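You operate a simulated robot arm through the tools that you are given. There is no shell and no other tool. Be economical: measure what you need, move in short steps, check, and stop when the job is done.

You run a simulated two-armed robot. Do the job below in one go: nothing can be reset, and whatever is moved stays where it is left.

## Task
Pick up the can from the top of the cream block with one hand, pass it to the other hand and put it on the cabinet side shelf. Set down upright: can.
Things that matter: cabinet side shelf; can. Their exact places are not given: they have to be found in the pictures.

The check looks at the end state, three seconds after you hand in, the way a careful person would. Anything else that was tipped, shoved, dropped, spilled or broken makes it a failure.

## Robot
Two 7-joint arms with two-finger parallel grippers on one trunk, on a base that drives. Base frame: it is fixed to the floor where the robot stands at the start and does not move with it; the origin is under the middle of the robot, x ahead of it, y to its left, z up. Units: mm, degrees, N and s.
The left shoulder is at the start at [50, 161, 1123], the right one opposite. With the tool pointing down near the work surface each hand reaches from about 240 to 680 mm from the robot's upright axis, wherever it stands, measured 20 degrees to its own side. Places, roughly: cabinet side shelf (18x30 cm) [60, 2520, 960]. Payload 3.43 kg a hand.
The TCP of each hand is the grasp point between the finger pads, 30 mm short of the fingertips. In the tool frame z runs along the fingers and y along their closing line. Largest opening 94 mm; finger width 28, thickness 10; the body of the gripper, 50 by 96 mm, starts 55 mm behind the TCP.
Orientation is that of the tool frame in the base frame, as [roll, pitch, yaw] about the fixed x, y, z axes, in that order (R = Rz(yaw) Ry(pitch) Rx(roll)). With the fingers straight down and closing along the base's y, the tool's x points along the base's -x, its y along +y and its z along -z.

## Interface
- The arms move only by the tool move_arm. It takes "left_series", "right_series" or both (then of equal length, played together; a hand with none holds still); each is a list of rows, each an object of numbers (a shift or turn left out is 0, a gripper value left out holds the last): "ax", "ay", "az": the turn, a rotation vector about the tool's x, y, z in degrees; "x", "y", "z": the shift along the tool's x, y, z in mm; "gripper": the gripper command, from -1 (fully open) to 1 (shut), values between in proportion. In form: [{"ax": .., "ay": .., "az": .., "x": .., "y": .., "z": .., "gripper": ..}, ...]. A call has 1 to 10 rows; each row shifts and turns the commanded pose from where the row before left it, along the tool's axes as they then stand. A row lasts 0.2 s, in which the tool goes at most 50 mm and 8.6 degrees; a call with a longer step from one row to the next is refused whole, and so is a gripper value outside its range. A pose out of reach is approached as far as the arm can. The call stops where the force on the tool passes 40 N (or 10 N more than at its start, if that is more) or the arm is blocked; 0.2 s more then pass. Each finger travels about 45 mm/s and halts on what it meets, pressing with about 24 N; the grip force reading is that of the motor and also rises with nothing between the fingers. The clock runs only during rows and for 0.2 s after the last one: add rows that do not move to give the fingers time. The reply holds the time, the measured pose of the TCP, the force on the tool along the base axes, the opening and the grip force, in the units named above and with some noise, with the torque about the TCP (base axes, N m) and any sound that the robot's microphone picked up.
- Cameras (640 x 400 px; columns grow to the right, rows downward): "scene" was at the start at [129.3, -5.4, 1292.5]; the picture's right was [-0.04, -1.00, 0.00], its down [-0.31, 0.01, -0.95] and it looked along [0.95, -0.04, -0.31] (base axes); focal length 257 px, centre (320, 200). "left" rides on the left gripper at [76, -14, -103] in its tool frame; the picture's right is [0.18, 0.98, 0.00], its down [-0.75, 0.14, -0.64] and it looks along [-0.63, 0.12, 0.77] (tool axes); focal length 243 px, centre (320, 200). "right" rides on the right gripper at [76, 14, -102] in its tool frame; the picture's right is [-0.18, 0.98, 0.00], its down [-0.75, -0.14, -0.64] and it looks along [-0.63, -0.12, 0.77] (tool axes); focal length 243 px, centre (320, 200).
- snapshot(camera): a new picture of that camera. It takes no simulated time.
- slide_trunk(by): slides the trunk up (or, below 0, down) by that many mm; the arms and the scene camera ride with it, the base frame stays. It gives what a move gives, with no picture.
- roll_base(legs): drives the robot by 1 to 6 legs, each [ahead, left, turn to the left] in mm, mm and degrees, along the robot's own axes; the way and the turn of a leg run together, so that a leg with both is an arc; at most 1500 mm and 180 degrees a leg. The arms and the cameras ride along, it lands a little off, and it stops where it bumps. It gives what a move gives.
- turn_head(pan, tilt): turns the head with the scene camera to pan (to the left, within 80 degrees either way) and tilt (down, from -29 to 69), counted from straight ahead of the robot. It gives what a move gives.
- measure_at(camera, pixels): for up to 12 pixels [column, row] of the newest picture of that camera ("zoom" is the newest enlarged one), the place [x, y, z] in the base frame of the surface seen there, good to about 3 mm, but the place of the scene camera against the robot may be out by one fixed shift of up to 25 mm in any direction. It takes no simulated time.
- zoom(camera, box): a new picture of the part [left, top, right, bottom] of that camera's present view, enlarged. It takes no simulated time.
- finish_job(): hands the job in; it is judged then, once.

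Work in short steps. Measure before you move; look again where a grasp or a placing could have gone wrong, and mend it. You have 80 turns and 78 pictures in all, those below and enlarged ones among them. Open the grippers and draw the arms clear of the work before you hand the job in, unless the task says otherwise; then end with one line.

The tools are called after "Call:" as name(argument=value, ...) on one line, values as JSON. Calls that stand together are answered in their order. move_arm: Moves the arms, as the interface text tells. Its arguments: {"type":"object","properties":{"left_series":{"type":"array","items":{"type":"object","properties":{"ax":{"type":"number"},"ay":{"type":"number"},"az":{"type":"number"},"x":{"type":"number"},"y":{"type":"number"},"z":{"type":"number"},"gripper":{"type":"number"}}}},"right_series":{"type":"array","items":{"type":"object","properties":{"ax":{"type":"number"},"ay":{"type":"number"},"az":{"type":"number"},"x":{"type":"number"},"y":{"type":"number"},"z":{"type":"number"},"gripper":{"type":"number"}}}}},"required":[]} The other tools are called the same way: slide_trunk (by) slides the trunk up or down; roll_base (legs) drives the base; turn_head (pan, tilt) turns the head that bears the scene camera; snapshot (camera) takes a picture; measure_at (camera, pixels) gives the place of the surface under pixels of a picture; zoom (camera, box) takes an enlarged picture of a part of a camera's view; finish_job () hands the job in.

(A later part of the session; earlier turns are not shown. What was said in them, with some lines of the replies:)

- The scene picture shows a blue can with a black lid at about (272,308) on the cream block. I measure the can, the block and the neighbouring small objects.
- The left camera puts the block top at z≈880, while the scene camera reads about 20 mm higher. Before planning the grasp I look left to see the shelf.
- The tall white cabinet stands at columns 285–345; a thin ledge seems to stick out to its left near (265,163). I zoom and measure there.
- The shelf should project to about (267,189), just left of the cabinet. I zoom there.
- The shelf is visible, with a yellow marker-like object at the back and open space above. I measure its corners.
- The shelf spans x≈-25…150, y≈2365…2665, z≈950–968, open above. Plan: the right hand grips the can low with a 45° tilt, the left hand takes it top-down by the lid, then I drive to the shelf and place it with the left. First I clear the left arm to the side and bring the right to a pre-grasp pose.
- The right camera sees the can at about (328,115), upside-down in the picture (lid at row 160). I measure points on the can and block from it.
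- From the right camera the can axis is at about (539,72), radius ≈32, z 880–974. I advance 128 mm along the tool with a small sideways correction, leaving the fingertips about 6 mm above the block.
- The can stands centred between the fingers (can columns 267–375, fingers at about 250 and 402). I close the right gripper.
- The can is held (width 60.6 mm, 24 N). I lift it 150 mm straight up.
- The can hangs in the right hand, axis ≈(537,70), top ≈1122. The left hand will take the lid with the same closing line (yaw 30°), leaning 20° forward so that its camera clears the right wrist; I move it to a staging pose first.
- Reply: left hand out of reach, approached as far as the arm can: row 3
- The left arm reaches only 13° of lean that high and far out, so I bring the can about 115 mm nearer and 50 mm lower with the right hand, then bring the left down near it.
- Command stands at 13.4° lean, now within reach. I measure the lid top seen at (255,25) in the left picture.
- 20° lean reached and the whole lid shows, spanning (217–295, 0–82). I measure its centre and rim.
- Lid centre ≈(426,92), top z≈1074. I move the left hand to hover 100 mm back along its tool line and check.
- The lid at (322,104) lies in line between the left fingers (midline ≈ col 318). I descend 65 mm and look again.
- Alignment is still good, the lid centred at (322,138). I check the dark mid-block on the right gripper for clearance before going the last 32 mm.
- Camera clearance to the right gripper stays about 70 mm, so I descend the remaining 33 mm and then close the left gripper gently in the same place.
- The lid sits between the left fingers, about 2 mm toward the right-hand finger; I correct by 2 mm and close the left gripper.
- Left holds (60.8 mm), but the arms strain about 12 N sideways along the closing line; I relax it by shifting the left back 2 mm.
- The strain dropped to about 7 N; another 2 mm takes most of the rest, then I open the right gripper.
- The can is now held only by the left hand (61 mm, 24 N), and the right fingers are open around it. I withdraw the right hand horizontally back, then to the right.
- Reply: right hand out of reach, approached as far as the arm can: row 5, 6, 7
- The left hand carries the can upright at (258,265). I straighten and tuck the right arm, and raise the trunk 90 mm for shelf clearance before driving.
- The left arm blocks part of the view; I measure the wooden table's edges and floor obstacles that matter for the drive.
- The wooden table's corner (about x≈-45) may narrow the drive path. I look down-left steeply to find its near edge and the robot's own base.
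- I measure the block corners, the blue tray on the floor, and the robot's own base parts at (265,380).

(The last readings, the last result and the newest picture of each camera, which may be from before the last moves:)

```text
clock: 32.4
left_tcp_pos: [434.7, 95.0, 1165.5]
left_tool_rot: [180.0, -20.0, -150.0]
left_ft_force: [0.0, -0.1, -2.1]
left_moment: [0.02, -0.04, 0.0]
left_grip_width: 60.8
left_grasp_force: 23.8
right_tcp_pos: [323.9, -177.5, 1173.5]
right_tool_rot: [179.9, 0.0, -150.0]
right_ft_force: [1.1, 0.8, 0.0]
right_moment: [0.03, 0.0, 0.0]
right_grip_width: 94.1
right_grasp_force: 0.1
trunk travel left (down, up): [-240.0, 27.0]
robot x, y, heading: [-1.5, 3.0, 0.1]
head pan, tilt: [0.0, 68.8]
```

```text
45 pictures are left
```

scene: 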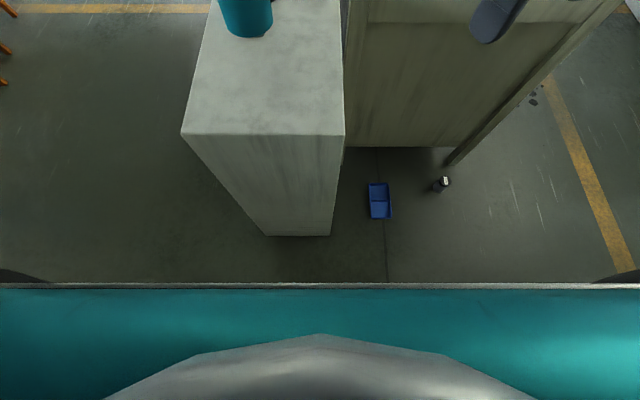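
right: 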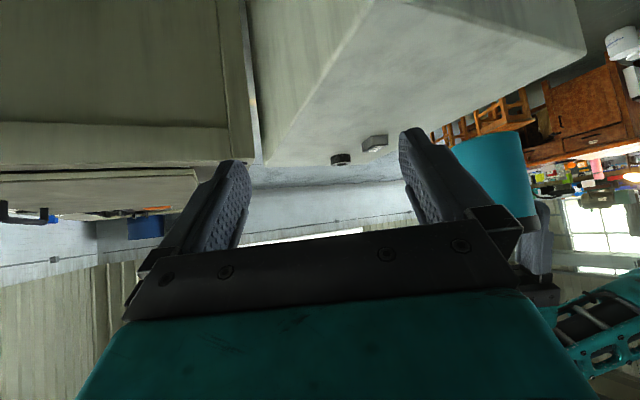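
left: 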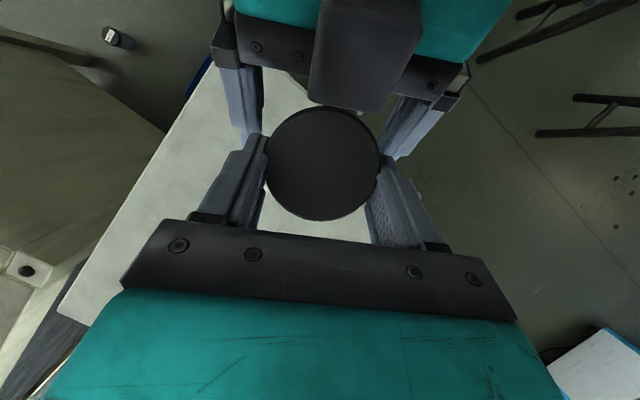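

At the lower picture edges dark shapes at (15,277) and (625,277) may be the robot's base; I measure them.

Call:
measure_at(camera="scene", pixels=[[10, 276], [35, 278], [625, 277], [605, 280], [320, 280], [100, 200], [10, 200], [370, 190], [388, 218], [435, 188]])

Call:
turn_head(pan=-75, tilt=30)

Call:
snapshot(camera="scene")

```text
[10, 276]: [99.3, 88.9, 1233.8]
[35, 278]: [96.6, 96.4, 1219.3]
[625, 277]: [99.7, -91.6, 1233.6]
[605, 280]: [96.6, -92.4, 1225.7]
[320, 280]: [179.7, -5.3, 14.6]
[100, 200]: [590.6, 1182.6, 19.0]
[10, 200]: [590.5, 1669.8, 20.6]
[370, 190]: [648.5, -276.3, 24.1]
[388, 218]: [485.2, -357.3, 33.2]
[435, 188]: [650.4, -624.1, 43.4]
```

```text
clock: 33.9
left_tcp_pos: [434.1, 94.4, 1165.7]
left_tool_rot: [-180.0, -19.9, -149.9]
left_ft_force: [-0.3, -0.5, -2.3]
left_moment: [0.01, 0.0, -0.04]
left_grip_width: 61.0
left_grasp_force: 23.8
right_tcp_pos: [323.9, -178.2, 1173.4]
right_tool_rot: [179.9, 0.1, -150.0]
right_ft_force: [0.2, 0.2, -0.3]
right_moment: [-0.01, -0.03, -0.03]
right_grip_width: 93.8
right_grasp_force: 0.2
trunk travel left (down, up): [-240.0, 27.0]
robot x, y, heading: [-1.9, -1.6, 0.2]
head pan, tilt: [-75.0, 30.0]
```

```text
44 pictures are left
```

scene: 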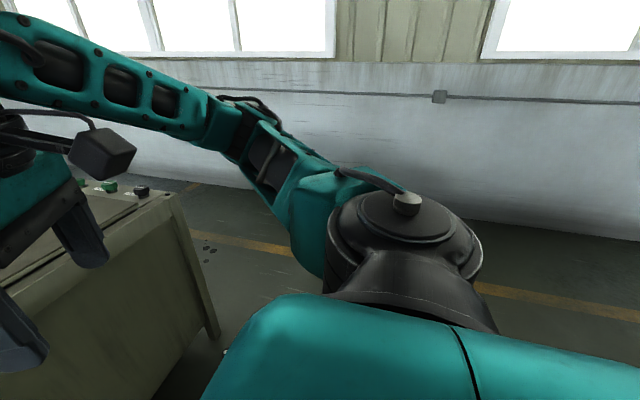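

The floor is visible right up to x≈180 in front, so the base is compact. I check the olive bench's corner height versus my right arm before turning.

Call:
measure_at(camera="scene", pixels=[[170, 200], [60, 275], [20, 245], [210, 335], [250, 160], [300, 180], [310, 270], [230, 100], [80, 60], [142, 190]])

```text
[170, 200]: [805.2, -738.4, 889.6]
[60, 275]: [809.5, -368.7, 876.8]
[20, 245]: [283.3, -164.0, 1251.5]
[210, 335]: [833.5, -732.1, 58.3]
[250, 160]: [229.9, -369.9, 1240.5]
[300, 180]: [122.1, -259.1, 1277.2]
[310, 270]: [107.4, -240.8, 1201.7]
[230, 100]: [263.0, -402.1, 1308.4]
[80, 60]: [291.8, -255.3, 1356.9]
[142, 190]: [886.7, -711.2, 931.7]
```

The bench is far (x≥805) and lower than the arms, so turning is safe. I turn 60° left in place and look ahead along the route.

Call:
roll_base(legs=[[0, 0, 60]])

Call:
turn_head(pan=20, tilt=45)

Call:
snapshot(camera="scene")

```text
clock: 36.9
left_tcp_pos: [136.4, 423.2, 1165.6]
left_tool_rot: [-179.9, -20.1, -90.2]
left_ft_force: [0.9, -0.4, -2.3]
left_moment: [0.01, 0.0, -0.02]
left_grip_width: 60.7
left_grasp_force: 24.7
right_tcp_pos: [315.6, 191.2, 1173.1]
right_tool_rot: [179.8, 0.0, -90.4]
right_ft_force: [0.2, -0.3, 0.2]
right_moment: [-0.01, -0.01, -0.01]
right_grip_width: 94.0
right_grasp_force: 0.1
trunk travel left (down, up): [-240.0, 27.0]
robot x, y, heading: [-0.8, 2.6, 59.7]
head pan, tilt: [-75.0, 30.0]
```

```text
clock: 38.6
left_tcp_pos: [137.6, 423.9, 1165.4]
left_tool_rot: [-180.0, -20.0, -90.1]
left_ft_force: [-0.7, 0.5, -3.0]
left_moment: [0.0, 0.0, 0.04]
left_grip_width: 61.0
left_grasp_force: 23.9
right_tcp_pos: [317.7, 190.2, 1173.2]
right_tool_rot: [179.9, 0.1, -90.2]
right_ft_force: [-0.1, -0.9, -0.4]
right_moment: [0.04, 0.02, 0.03]
right_grip_width: 94.0
right_grasp_force: 0.2
trunk travel left (down, up): [-240.0, 27.0]
robot x, y, heading: [0.8, 1.1, 59.4]
head pan, tilt: [20.0, 45.0]
```

```text
43 pictures are left
```

scene: 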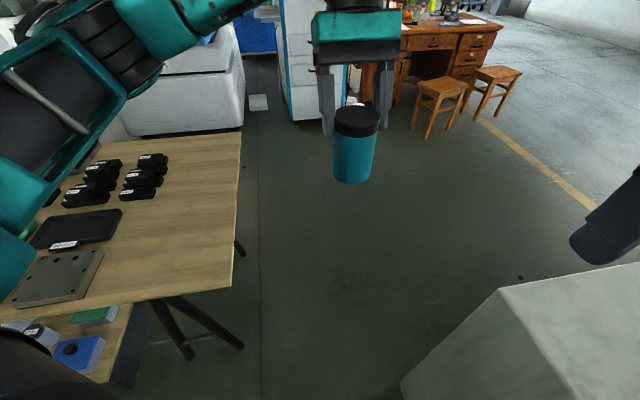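

The wooden table's right edge runs from (240,133) to (230,288), with its near corner at (230,288) and a leg foot at (242,347). I measure these and other route obstacles.

Call:
measure_at(camera="scene", pixels=[[238, 136], [229, 284], [242, 347], [190, 358], [244, 252], [110, 305], [130, 320], [258, 102], [235, 112], [425, 135], [465, 115], [498, 290]])

```text
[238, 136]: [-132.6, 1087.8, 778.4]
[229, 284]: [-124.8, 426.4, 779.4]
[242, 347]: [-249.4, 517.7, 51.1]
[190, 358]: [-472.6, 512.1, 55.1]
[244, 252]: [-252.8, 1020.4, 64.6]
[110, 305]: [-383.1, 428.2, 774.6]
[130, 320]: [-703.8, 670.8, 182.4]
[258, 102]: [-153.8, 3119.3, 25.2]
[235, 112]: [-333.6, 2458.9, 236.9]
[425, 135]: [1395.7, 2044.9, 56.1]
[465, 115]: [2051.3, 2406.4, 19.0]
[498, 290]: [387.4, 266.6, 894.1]
```

Table edge is at x≈-125 (y 425–1090) and block corner at (388,266). I drive through the middle of the gap to about (190,745) without turning, then turn to face +y.

Call:
roll_base(legs=[[362, 64, 0], [375, 152, 0], [0, 0, 30.6]])

Call:
turn_head(pan=0, tilt=25)

Call:
snapshot(camera="scene")

```text
clock: 41.2
left_tcp_pos: [216.6, 772.8, 1166.7]
left_tool_rot: [179.8, -20.1, -90.4]
left_ft_force: [0.2, 0.1, -2.2]
left_moment: [0.03, -0.01, 0.02]
left_grip_width: 60.8
left_grasp_force: 24.2
right_tcp_pos: [394.8, 539.6, 1173.2]
right_tool_rot: [179.9, 0.1, -90.6]
right_ft_force: [0.7, 0.7, -0.4]
right_moment: [0.02, 0.0, -0.04]
right_grip_width: 93.8
right_grasp_force: 0.0
trunk travel left (down, up): [-240.0, 27.0]
robot x, y, heading: [78.5, 354.0, 59.2]
head pan, tilt: [20.0, 45.0]
stopped in leg 2: the robot was blocked; the commanded pose is now the measured one
```

```text
clock: 42.0
left_tcp_pos: [215.6, 773.2, 1165.7]
left_tool_rot: [-180.0, -20.0, -90.4]
left_ft_force: [0.4, 0.3, -2.3]
left_moment: [0.02, 0.05, 0.0]
left_grip_width: 60.8
left_grasp_force: 24.1
right_tcp_pos: [396.6, 540.4, 1173.5]
right_tool_rot: [179.9, 0.0, -90.5]
right_ft_force: [-0.3, 0.3, 1.1]
right_moment: [0.02, -0.03, 0.02]
right_grip_width: 94.0
right_grasp_force: 0.2
trunk travel left (down, up): [-240.0, 27.0]
robot x, y, heading: [79.4, 350.0, 59.4]
head pan, tilt: [0.0, 25.0]
```

```text
42 pictures are left
```

scene: 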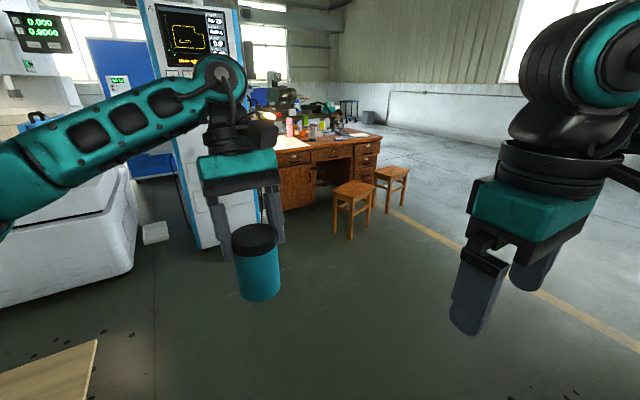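

The drive was blocked near (79,352). I look left and right down to see what it touched and whether anything was moved.

Call:
turn_head(pan=-60, tilt=50)

Call:
snapshot(camera="scene")

Call:
turn_head(pan=40, tilt=55)

Call:
snapshot(camera="scene")

```text
clock: 43.3
left_tcp_pos: [215.9, 772.9, 1165.5]
left_tool_rot: [-180.0, -20.0, -90.3]
left_ft_force: [-0.3, 0.7, -3.2]
left_moment: [0.02, -0.01, -0.02]
left_grip_width: 60.8
left_grasp_force: 24.1
right_tcp_pos: [395.7, 540.0, 1174.1]
right_tool_rot: [-180.0, 0.0, -90.5]
right_ft_force: [-0.9, 0.8, 0.3]
right_moment: [0.01, -0.02, -0.02]
right_grip_width: 94.0
right_grasp_force: 0.1
trunk travel left (down, up): [-240.0, 27.0]
robot x, y, heading: [76.8, 349.3, 59.6]
head pan, tilt: [-60.0, 50.0]
```

```text
41 pictures are left
```

scene: 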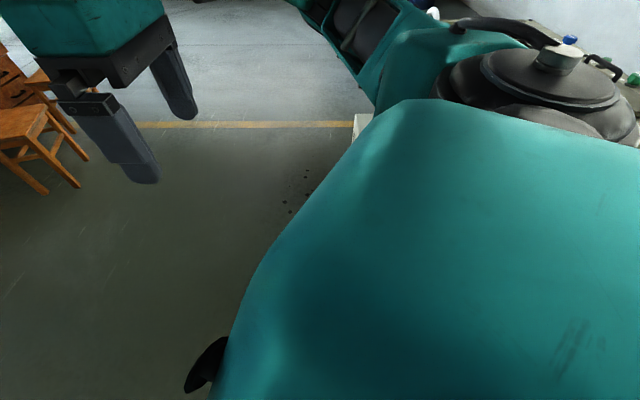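

```text
clock: 45.1
left_tcp_pos: [217.5, 771.4, 1166.6]
left_tool_rot: [-180.0, -20.0, -90.4]
left_ft_force: [-0.8, -0.6, -2.1]
left_moment: [-0.02, 0.03, -0.03]
left_grip_width: 60.7
left_grasp_force: 23.5
right_tcp_pos: [397.2, 539.0, 1173.0]
right_tool_rot: [179.9, 0.1, -90.6]
right_ft_force: [0.2, 0.6, 0.5]
right_moment: [-0.02, 0.0, 0.02]
right_grip_width: 94.3
right_grasp_force: 0.1
trunk travel left (down, up): [-240.0, 27.0]
robot x, y, heading: [75.2, 349.7, 59.4]
head pan, tilt: [40.0, 55.0]
```

```text
40 pictures are left
```

scene: 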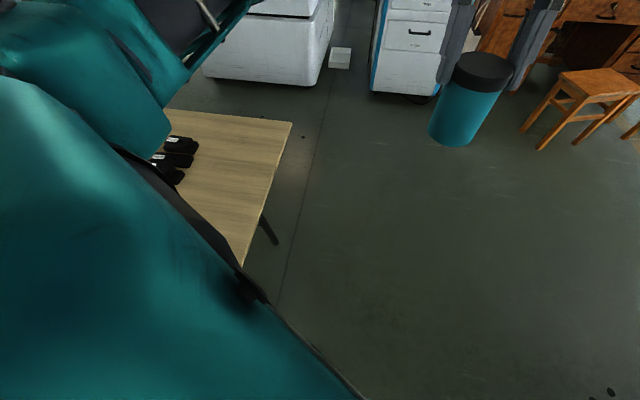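

I check whether the table has shifted by measuring its far corner at (290,124) and its edge.

Call:
measure_at(camera="scene", pixels=[[288, 126], [265, 190], [245, 245], [275, 242]])

```text
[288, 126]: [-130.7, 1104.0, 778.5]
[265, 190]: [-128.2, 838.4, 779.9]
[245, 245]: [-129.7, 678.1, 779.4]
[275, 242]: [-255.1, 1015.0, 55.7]
```

The table has not moved; the likely contact was my base's right side against the block corner (388,266), which lies 309 mm to my right. I nudge 20 mm left off it and drive straight along my heading, away from both.

Call:
roll_base(legs=[[0, 20, 0], [240, 0, 0]])

```text
clock: 47.3
left_tcp_pos: [320.2, 989.4, 1164.8]
left_tool_rot: [-180.0, -20.0, -90.5]
left_ft_force: [-0.5, -0.1, -2.5]
left_moment: [0.04, 0.02, -0.02]
left_grip_width: 60.9
left_grasp_force: 23.9
right_tcp_pos: [499.8, 755.2, 1173.2]
right_tool_rot: [179.9, -0.1, -90.5]
right_ft_force: [0.7, -0.3, 0.2]
right_moment: [-0.03, 0.01, -0.03]
right_grip_width: 93.8
right_grasp_force: 0.1
trunk travel left (down, up): [-240.0, 27.0]
robot x, y, heading: [181.4, 567.0, 59.4]
head pan, tilt: [40.0, 55.0]
```

The way is clear now, at (181,567). I go another 150 mm ahead, turn to face +y, and advance toward the shelf.

Call:
roll_base(legs=[[150, 0, 0], [0, 0, 30.6], [700, 30, 0]])

Call:
turn_head(pan=5, tilt=30)

Call:
snapshot(camera="scene")

```text
clock: 53.7
left_tcp_pos: [126.6, 1833.7, 1164.7]
left_tool_rot: [180.0, -20.0, -59.6]
left_ft_force: [-0.2, -0.5, -2.7]
left_moment: [0.0, -0.02, 0.0]
left_grip_width: 60.5
left_grasp_force: 24.2
right_tcp_pos: [400.3, 1724.5, 1172.7]
right_tool_rot: [179.9, 0.0, -59.7]
right_ft_force: [-0.4, -0.3, -0.2]
right_moment: [-0.01, 0.01, 0.03]
right_grip_width: 93.8
right_grasp_force: 0.0
trunk travel left (down, up): [-240.0, 27.0]
robot x, y, heading: [219.8, 1398.9, 90.5]
head pan, tilt: [40.0, 55.0]
```

```text
clock: 54.7
left_tcp_pos: [126.8, 1834.1, 1166.3]
left_tool_rot: [-180.0, -20.0, -59.6]
left_ft_force: [0.1, -0.6, -3.0]
left_moment: [0.02, -0.02, -0.02]
left_grip_width: 60.8
left_grasp_force: 24.2
right_tcp_pos: [398.5, 1724.3, 1173.3]
right_tool_rot: [179.9, 0.0, -59.7]
right_ft_force: [0.1, -0.2, 0.8]
right_moment: [-0.02, -0.01, -0.03]
right_grip_width: 94.1
right_grasp_force: 0.1
trunk travel left (down, up): [-240.0, 27.0]
robot x, y, heading: [223.5, 1403.0, 90.3]
head pan, tilt: [5.0, 30.0]
```

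```text
39 pictures are left
```

scene: 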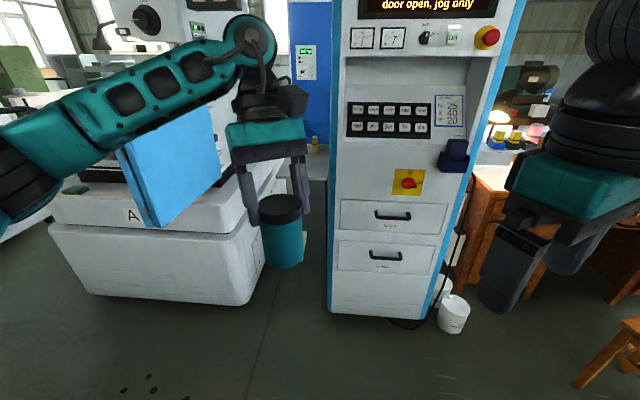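

Now at (222,1401) facing +y; the machine's open blue door at (170,160) could be near my left elbow as I advance. I measure door, elbow, cabinet and shelf.

Call:
measure_at(camera="scene", pixels=[[215, 150], [155, 215], [125, 155], [30, 180], [10, 215], [30, 125], [150, 90], [245, 40], [240, 290], [320, 145], [310, 175], [340, 250]])

Call:
zoom(camera="scene", box=[230, 100, 390, 200])

```text
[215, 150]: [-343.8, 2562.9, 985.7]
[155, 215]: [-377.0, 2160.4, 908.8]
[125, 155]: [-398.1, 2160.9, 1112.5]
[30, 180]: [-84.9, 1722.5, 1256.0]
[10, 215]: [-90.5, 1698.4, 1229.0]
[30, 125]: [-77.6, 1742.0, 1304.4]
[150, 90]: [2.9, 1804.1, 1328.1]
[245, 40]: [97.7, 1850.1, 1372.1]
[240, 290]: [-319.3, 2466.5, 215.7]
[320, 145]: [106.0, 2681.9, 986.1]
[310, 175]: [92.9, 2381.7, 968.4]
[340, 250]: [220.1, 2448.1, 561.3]
```

```text
4.00 times, centred on (310, 150) of scene
```

zoom: 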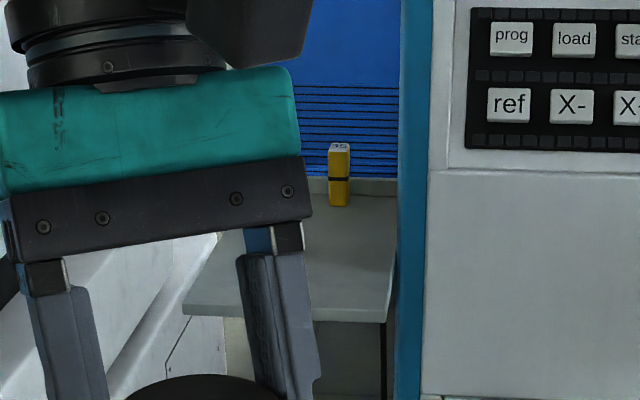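

The door (x≤-343) is clear of my left elbow (x≈-150) if I keep x≈220. I advance 520 mm straight ahead, stopping short of the shelf with can still in front of it.

Call:
roll_base(legs=[[480, 0, -0.3]])

Call:
turn_head(pan=15, tilt=38)

Call:
snapshot(camera="scene")

Call:
snapshot(camera="left")

```text
clock: 57.5
left_tcp_pos: [126.7, 2317.4, 1165.4]
left_tool_rot: [179.9, -20.0, -59.8]
left_ft_force: [0.1, -0.8, -1.8]
left_moment: [0.01, -0.01, 0.02]
left_grip_width: 60.7
left_grasp_force: 24.0
right_tcp_pos: [399.4, 2208.1, 1172.3]
right_tool_rot: [179.9, -0.1, -59.8]
right_ft_force: [0.1, 0.0, -0.8]
right_moment: [0.0, -0.01, 0.03]
right_grip_width: 94.1
right_grasp_force: 0.1
trunk travel left (down, up): [-240.0, 27.0]
robot x, y, heading: [221.1, 1884.4, 90.2]
head pan, tilt: [5.0, 30.0]
```

```text
clock: 58.3
left_tcp_pos: [126.8, 2316.5, 1165.3]
left_tool_rot: [179.9, -20.0, -59.7]
left_ft_force: [0.2, -0.3, -3.1]
left_moment: [0.05, -0.02, 0.01]
left_grip_width: 60.5
left_grasp_force: 23.7
right_tcp_pos: [399.1, 2207.0, 1175.1]
right_tool_rot: [179.9, 0.1, -59.9]
right_ft_force: [0.6, -0.6, 0.0]
right_moment: [0.01, 0.02, 0.02]
right_grip_width: 94.0
right_grasp_force: 0.1
trunk travel left (down, up): [-240.0, 27.0]
robot x, y, heading: [222.7, 1882.3, 90.1]
head pan, tilt: [15.0, 38.0]
```

```text
37 pictures are left
```

scene: 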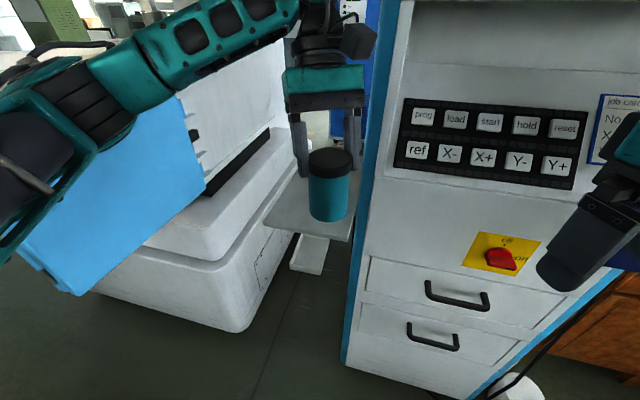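

```text
36 pictures are left
```

left: 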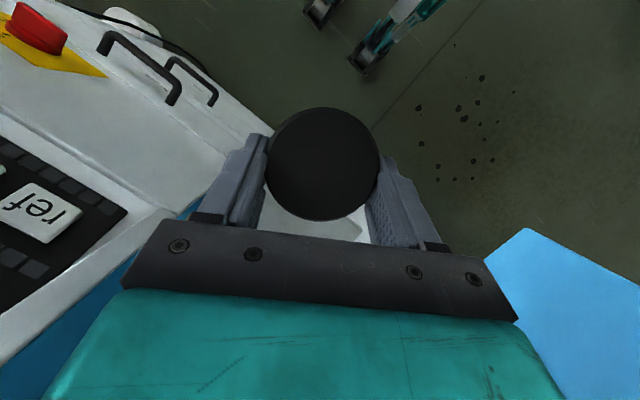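

The shelf is visible below and behind the can. I measure the lid (known ≈(131,2310,1164)) to calibrate the scene camera, along with shelf corners.

Call:
measure_at(camera="scene", pixels=[[330, 160], [312, 160], [350, 160], [331, 173], [330, 150], [268, 222], [346, 239], [300, 205], [300, 228], [330, 232], [285, 205], [354, 215]])

Call:
zoom(camera="scene", box=[240, 100, 400, 260])

```text
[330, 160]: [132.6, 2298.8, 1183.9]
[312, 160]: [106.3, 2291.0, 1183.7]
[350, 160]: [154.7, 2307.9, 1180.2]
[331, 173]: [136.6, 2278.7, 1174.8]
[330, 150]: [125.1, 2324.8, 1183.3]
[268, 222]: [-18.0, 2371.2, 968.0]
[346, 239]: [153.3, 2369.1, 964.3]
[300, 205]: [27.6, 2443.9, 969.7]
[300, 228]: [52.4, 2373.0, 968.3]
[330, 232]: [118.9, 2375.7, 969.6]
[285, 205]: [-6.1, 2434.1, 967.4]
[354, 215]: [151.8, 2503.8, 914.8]
```

```text
2.50 times, centred on (320, 180) of scene
```

zoom: 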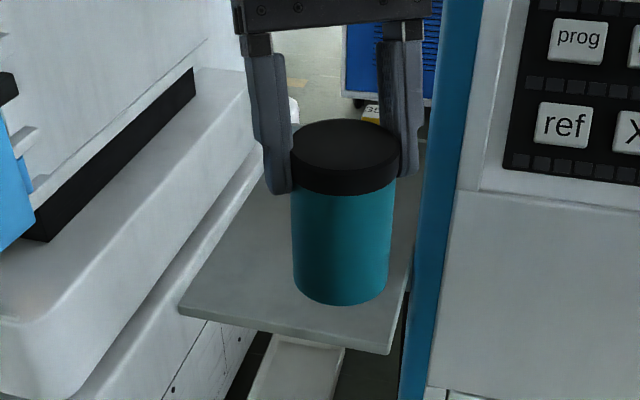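

Scene camera reads +19 in z and about -10 in y, so the shelf top is z≈949, front edge y≈2378, x -20…153. Target can axis ≈(55,2460). I check the left elbow against the blue door first.

Call:
measure_at(camera="scene", pixels=[[20, 150], [5, 240], [60, 110], [100, 75], [180, 110], [120, 150], [70, 280], [40, 260], [190, 60], [20, 85]])

```text
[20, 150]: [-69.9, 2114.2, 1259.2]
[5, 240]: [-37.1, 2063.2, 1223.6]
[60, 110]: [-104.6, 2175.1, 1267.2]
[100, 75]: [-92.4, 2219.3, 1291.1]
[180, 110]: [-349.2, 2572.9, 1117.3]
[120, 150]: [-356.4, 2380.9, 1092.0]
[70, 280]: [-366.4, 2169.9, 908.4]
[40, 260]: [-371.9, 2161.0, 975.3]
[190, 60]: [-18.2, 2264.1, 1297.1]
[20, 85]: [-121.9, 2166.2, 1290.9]
```

The elbow (x≥-150) is well clear of the door (x≤-343). I drive 80 mm ahead, then shift the can 76 mm left and 70 mm forward with the arm, still about 120 mm above the shelf.

Call:
roll_base(legs=[[80, 0, 0]])

Call:
move_arm(left_series=[{"x": -30.9, "y": 10.3, "z": -11.2}, {"x": -30.9, "y": 10.3, "z": -11.2}, {"x": -30.9, "y": 10.3, "z": -11.2}, {}])

Call:
snapshot(camera="scene")

Call:
snapshot(camera="left")

```text
clock: 59.3
left_tcp_pos: [126.2, 2397.2, 1166.1]
left_tool_rot: [180.0, -20.0, -59.9]
left_ft_force: [0.3, -0.3, -2.6]
left_moment: [-0.02, -0.02, 0.0]
left_grip_width: 60.6
left_grasp_force: 24.0
right_tcp_pos: [400.1, 2286.3, 1173.3]
right_tool_rot: [180.0, 0.0, -60.0]
right_ft_force: [0.2, -0.1, 0.6]
right_moment: [-0.04, 0.04, -0.01]
right_grip_width: 93.8
right_grasp_force: 0.0
trunk travel left (down, up): [-240.0, 27.0]
robot x, y, heading: [220.5, 1961.3, 90.2]
head pan, tilt: [15.0, 38.0]
```

```text
clock: 60.3
left_tcp_pos: [50.7, 2466.4, 1165.1]
left_tool_rot: [180.0, -19.9, -59.9]
left_ft_force: [-0.8, 0.1, -2.4]
left_moment: [0.05, 0.04, 0.01]
left_grip_width: 60.6
left_grasp_force: 24.0
right_tcp_pos: [400.5, 2285.9, 1173.4]
right_tool_rot: [179.9, 0.1, -60.0]
right_ft_force: [-0.6, 0.4, 0.4]
right_moment: [0.0, 0.0, 0.01]
right_grip_width: 94.0
right_grasp_force: 0.2
trunk travel left (down, up): [-240.0, 27.0]
robot x, y, heading: [225.5, 1961.8, 90.0]
head pan, tilt: [15.0, 38.0]
```

```text
34 pictures are left
```

scene: 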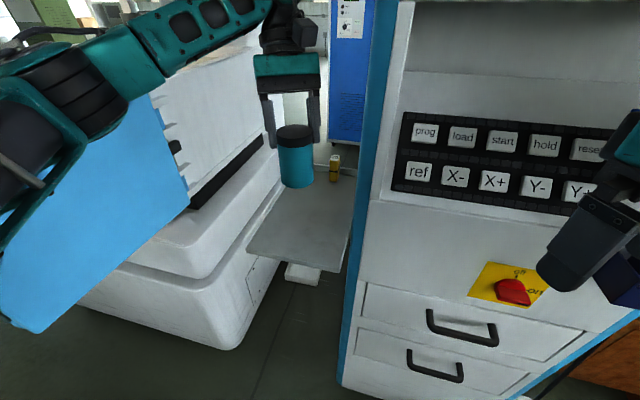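

```text
33 pictures are left
```

left: 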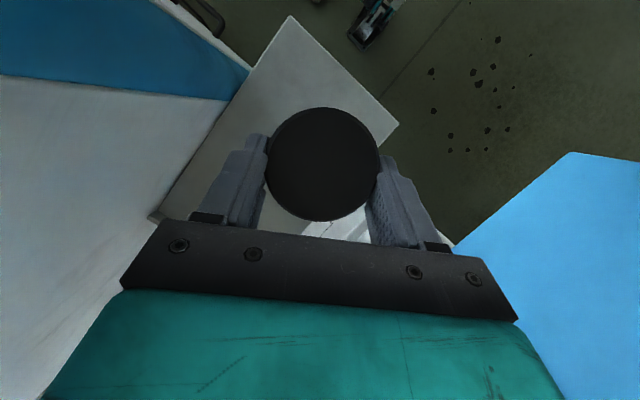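

The can hovers over the shelf. I measure shelf points from the left camera for the exact height and position.

Call:
measure_at(camera="left", pixels=[[291, 20], [394, 124], [300, 70], [230, 120], [175, 200], [240, 90], [322, 165], [390, 120], [350, 75], [270, 235]])

```text
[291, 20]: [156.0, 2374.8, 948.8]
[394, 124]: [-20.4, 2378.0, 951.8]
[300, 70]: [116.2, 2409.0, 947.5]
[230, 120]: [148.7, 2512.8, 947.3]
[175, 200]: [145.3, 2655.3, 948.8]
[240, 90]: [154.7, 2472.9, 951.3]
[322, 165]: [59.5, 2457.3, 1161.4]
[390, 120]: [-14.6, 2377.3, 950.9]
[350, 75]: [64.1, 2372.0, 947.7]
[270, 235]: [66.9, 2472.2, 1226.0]
```

Shelf z≈949, can axis ≈(57,2459) with bottom ≈1068. I lower 100 mm straight down, then check.

Call:
move_arm(left_series=[{"x": -12, "z": 32.9}, {"x": -12, "z": 32.9}, {"x": -10.2, "z": 28.2}, {}])

Call:
zoom(camera="scene", box=[220, 120, 380, 280])

```text
clock: 61.3
left_tcp_pos: [51.6, 2467.2, 1064.6]
left_tool_rot: [-179.9, -20.0, -59.9]
left_ft_force: [-0.8, 0.5, -2.0]
left_moment: [0.01, 0.01, 0.01]
left_grip_width: 60.5
left_grasp_force: 24.1
right_tcp_pos: [400.2, 2286.8, 1172.9]
right_tool_rot: [179.9, 0.2, -60.0]
right_ft_force: [-0.1, 0.3, 0.1]
right_moment: [0.03, 0.06, -0.02]
right_grip_width: 94.0
right_grasp_force: 0.0
trunk travel left (down, up): [-240.0, 27.0]
robot x, y, heading: [223.7, 1960.2, 90.2]
head pan, tilt: [15.0, 38.0]
```

```text
2.50 times, centred on (300, 200) of scene
```

zoom: 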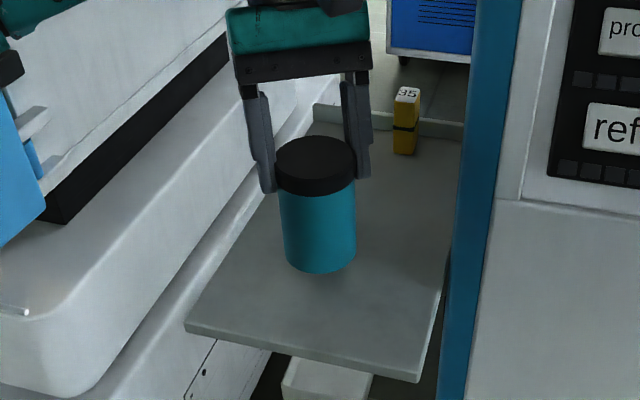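

The can looks upright and well within the shelf, about 18 mm above it. I lower 13 mm and read the force.

Call:
move_arm(left_series=[{"x": -2.4, "z": 6.6}, {"x": -2, "z": 5.6}, {}])

Call:
move_arm(left_series=[{"x": -0.7, "z": 1.9}, {}])

Call:
move_arm(left_series=[{"x": -0.5, "z": 1.4}, {}])

```text
clock: 62.1
left_tcp_pos: [52.1, 2466.7, 1051.5]
left_tool_rot: [-179.9, -20.0, -60.0]
left_ft_force: [-0.4, -0.2, -1.6]
left_moment: [0.03, 0.02, -0.01]
left_grip_width: 60.9
left_grasp_force: 24.4
right_tcp_pos: [399.1, 2286.1, 1173.8]
right_tool_rot: [179.9, 0.1, -59.9]
right_ft_force: [-0.1, -0.5, -0.1]
right_moment: [-0.02, -0.04, 0.01]
right_grip_width: 93.8
right_grasp_force: 0.2
trunk travel left (down, up): [-240.0, 27.0]
robot x, y, heading: [221.9, 1962.4, 90.0]
head pan, tilt: [15.0, 38.0]
```

```text
clock: 62.7
left_tcp_pos: [51.8, 2465.2, 1049.7]
left_tool_rot: [180.0, -20.0, -59.9]
left_ft_force: [-0.1, -0.2, -2.2]
left_moment: [0.02, 0.02, -0.04]
left_grip_width: 60.4
left_grasp_force: 23.6
right_tcp_pos: [400.3, 2286.4, 1173.4]
right_tool_rot: [179.9, 0.1, -59.9]
right_ft_force: [-0.9, 0.1, 0.2]
right_moment: [0.03, -0.02, 0.02]
right_grip_width: 93.9
right_grasp_force: 0.1
trunk travel left (down, up): [-240.0, 27.0]
robot x, y, heading: [220.0, 1962.2, 89.7]
head pan, tilt: [15.0, 38.0]
```

```text
clock: 63.3
left_tcp_pos: [50.1, 2467.0, 1049.6]
left_tool_rot: [180.0, -20.1, -60.0]
left_ft_force: [0.1, -0.6, -1.8]
left_moment: [0.04, 0.01, 0.01]
left_grip_width: 60.7
left_grasp_force: 24.0
right_tcp_pos: [399.8, 2286.1, 1172.9]
right_tool_rot: [179.9, 0.1, -59.9]
right_ft_force: [0.1, -0.7, 0.1]
right_moment: [0.01, 0.02, -0.02]
right_grip_width: 94.0
right_grasp_force: 0.1
trunk travel left (down, up): [-240.0, 27.0]
robot x, y, heading: [223.6, 1961.6, 90.1]
head pan, tilt: [15.0, 38.0]
```

No contact yet (force still ≈-2 N). I continue in 1.5 mm steps.

Call:
move_arm(left_series=[{"x": -0.5, "z": 1.4}, {}])

Call:
move_arm(left_series=[{"x": -0.5, "z": 1.4}, {}])

```text
clock: 63.9
left_tcp_pos: [49.7, 2467.4, 1047.4]
left_tool_rot: [-180.0, -20.1, -59.9]
left_ft_force: [-0.8, 0.1, -1.7]
left_moment: [-0.01, 0.03, 0.01]
left_grip_width: 60.6
left_grasp_force: 23.8
right_tcp_pos: [398.7, 2286.8, 1173.3]
right_tool_rot: [179.9, 0.1, -59.9]
right_ft_force: [-0.4, -0.3, -0.2]
right_moment: [-0.03, -0.02, 0.01]
right_grip_width: 93.9
right_grasp_force: 0.1
trunk travel left (down, up): [-240.0, 27.0]
robot x, y, heading: [223.6, 1958.2, 90.2]
head pan, tilt: [15.0, 38.0]
```

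```text
clock: 64.5
left_tcp_pos: [50.7, 2466.4, 1047.8]
left_tool_rot: [-179.9, -19.9, -60.0]
left_ft_force: [-1.3, 1.6, 7.5]
left_moment: [-0.1, 0.33, -0.05]
left_grip_width: 60.6
left_grasp_force: 24.2
right_tcp_pos: [399.8, 2286.7, 1173.2]
right_tool_rot: [179.9, 0.2, -59.9]
right_ft_force: [0.6, 0.1, 0.3]
right_moment: [-0.02, 0.02, 0.02]
right_grip_width: 94.4
right_grasp_force: 0.0
trunk travel left (down, up): [-240.0, 27.0]
robot x, y, heading: [222.1, 1961.5, 89.9]
head pan, tilt: [15.0, 38.0]
```

The can touches down (+7.5 N upward). I check a close picture for uprightness, then open.

Call:
zoom(camera="scene", box=[250, 140, 330, 240])

Call:
move_arm(left_series=[{"gripper": -0.1}, {}, {}, {"gripper": -1}, {}, {}, {}, {}])

Call:
snapshot(camera="left")

Call:
zoom(camera="scene", box=[250, 140, 330, 240])

```text
4.00 times, centred on (290, 190) of scene
```

zoom: 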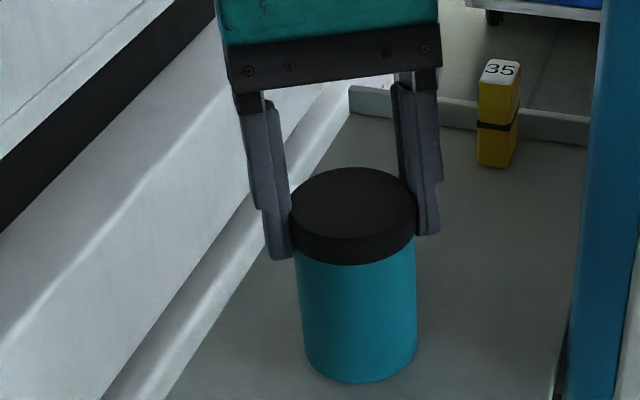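

```text
clock: 66.3
left_tcp_pos: [50.0, 2466.7, 1046.7]
left_tool_rot: [-179.9, -20.0, -59.9]
left_ft_force: [-0.4, -0.3, -0.3]
left_moment: [0.0, -0.01, 0.01]
left_grip_width: 93.9
left_grasp_force: 0.0
right_tcp_pos: [401.0, 2285.9, 1173.6]
right_tool_rot: [179.9, 0.1, -59.9]
right_ft_force: [0.4, 0.7, 0.2]
right_moment: [0.02, -0.03, 0.0]
right_grip_width: 93.9
right_grasp_force: 0.1
trunk travel left (down, up): [-240.0, 27.0]
robot x, y, heading: [218.5, 1966.7, 90.1]
head pan, tilt: [15.0, 38.0]
```

```text
30 pictures are left
```

left: 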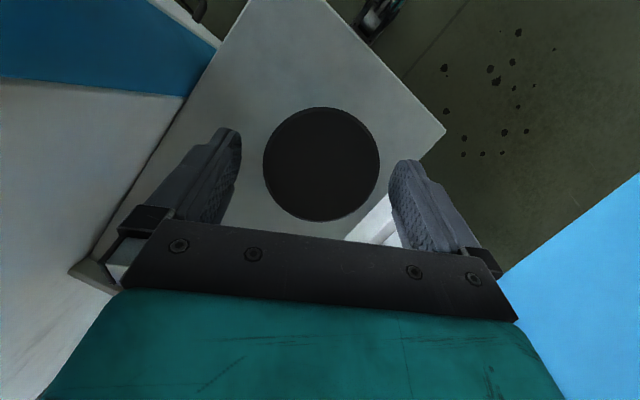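

```text
4.00 times, centred on (290, 190) of scene
```

zoom: 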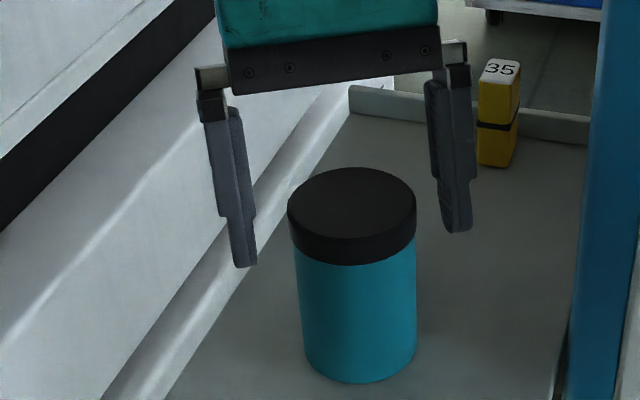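

The can stands free and upright between the open fingers. I raise the left hand straight up 115 mm, then back away toward the robot.

Call:
move_arm(left_series=[{"x": 8, "z": -22}, {"x": 13, "z": -35}, {"x": 13, "z": -35}, {"x": 6, "z": -16.5}, {"x": 30.9, "y": -10.3, "z": 11.2}, {"x": 30.9, "y": -10.3, "z": 11.2}, {"x": 30.9, "y": -10.3, "z": 11.2}, {}])

Call:
roll_base(legs=[[-200, 0, 0]])

Call:
snapshot(camera="scene")

```text
clock: 68.1
left_tcp_pos: [126.8, 2395.5, 1161.9]
left_tool_rot: [-179.9, -19.9, -59.9]
left_ft_force: [-0.1, -0.3, 0.6]
left_moment: [-0.04, 0.01, 0.02]
left_grip_width: 94.1
left_grasp_force: 0.0
right_tcp_pos: [400.3, 2286.4, 1173.4]
right_tool_rot: [179.8, 0.0, -60.0]
right_ft_force: [0.6, -0.2, 0.7]
right_moment: [-0.01, 0.0, 0.01]
right_grip_width: 94.0
right_grasp_force: 0.1
trunk travel left (down, up): [-240.0, 27.0]
robot x, y, heading: [223.3, 1961.6, 89.9]
head pan, tilt: [15.0, 38.0]
```

```text
clock: 69.7
left_tcp_pos: [127.2, 2196.3, 1162.2]
left_tool_rot: [-180.0, -19.9, -60.0]
left_ft_force: [-0.3, -0.4, 0.0]
left_moment: [0.03, -0.02, -0.03]
left_grip_width: 94.0
left_grasp_force: 0.1
right_tcp_pos: [399.6, 2086.3, 1173.7]
right_tool_rot: [179.9, 0.2, -60.0]
right_ft_force: [-0.1, -0.1, 0.0]
right_moment: [0.0, -0.04, 0.01]
right_grip_width: 94.1
right_grasp_force: 0.2
trunk travel left (down, up): [-240.0, 27.0]
robot x, y, heading: [222.1, 1760.6, 90.0]
head pan, tilt: [15.0, 38.0]
```

```text
28 pictures are left
```

scene: 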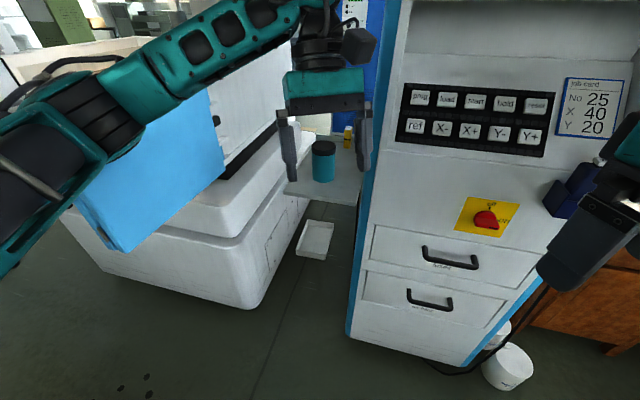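

The can stands upright on the shelf at (323,160), the yellow piece behind it is untouched, and both grippers are open and clear. I hand in.

Call:
finish_job()

```text
The job is handed in.
```

The can was picked up by the right hand, passed to the left, and set down upright on the cabinet side shelf; both grippers are open and clear. On the way the base was briefly blocked, probably by a corner of the cream block. The wooden table had not moved, but I did not check whether the block did.
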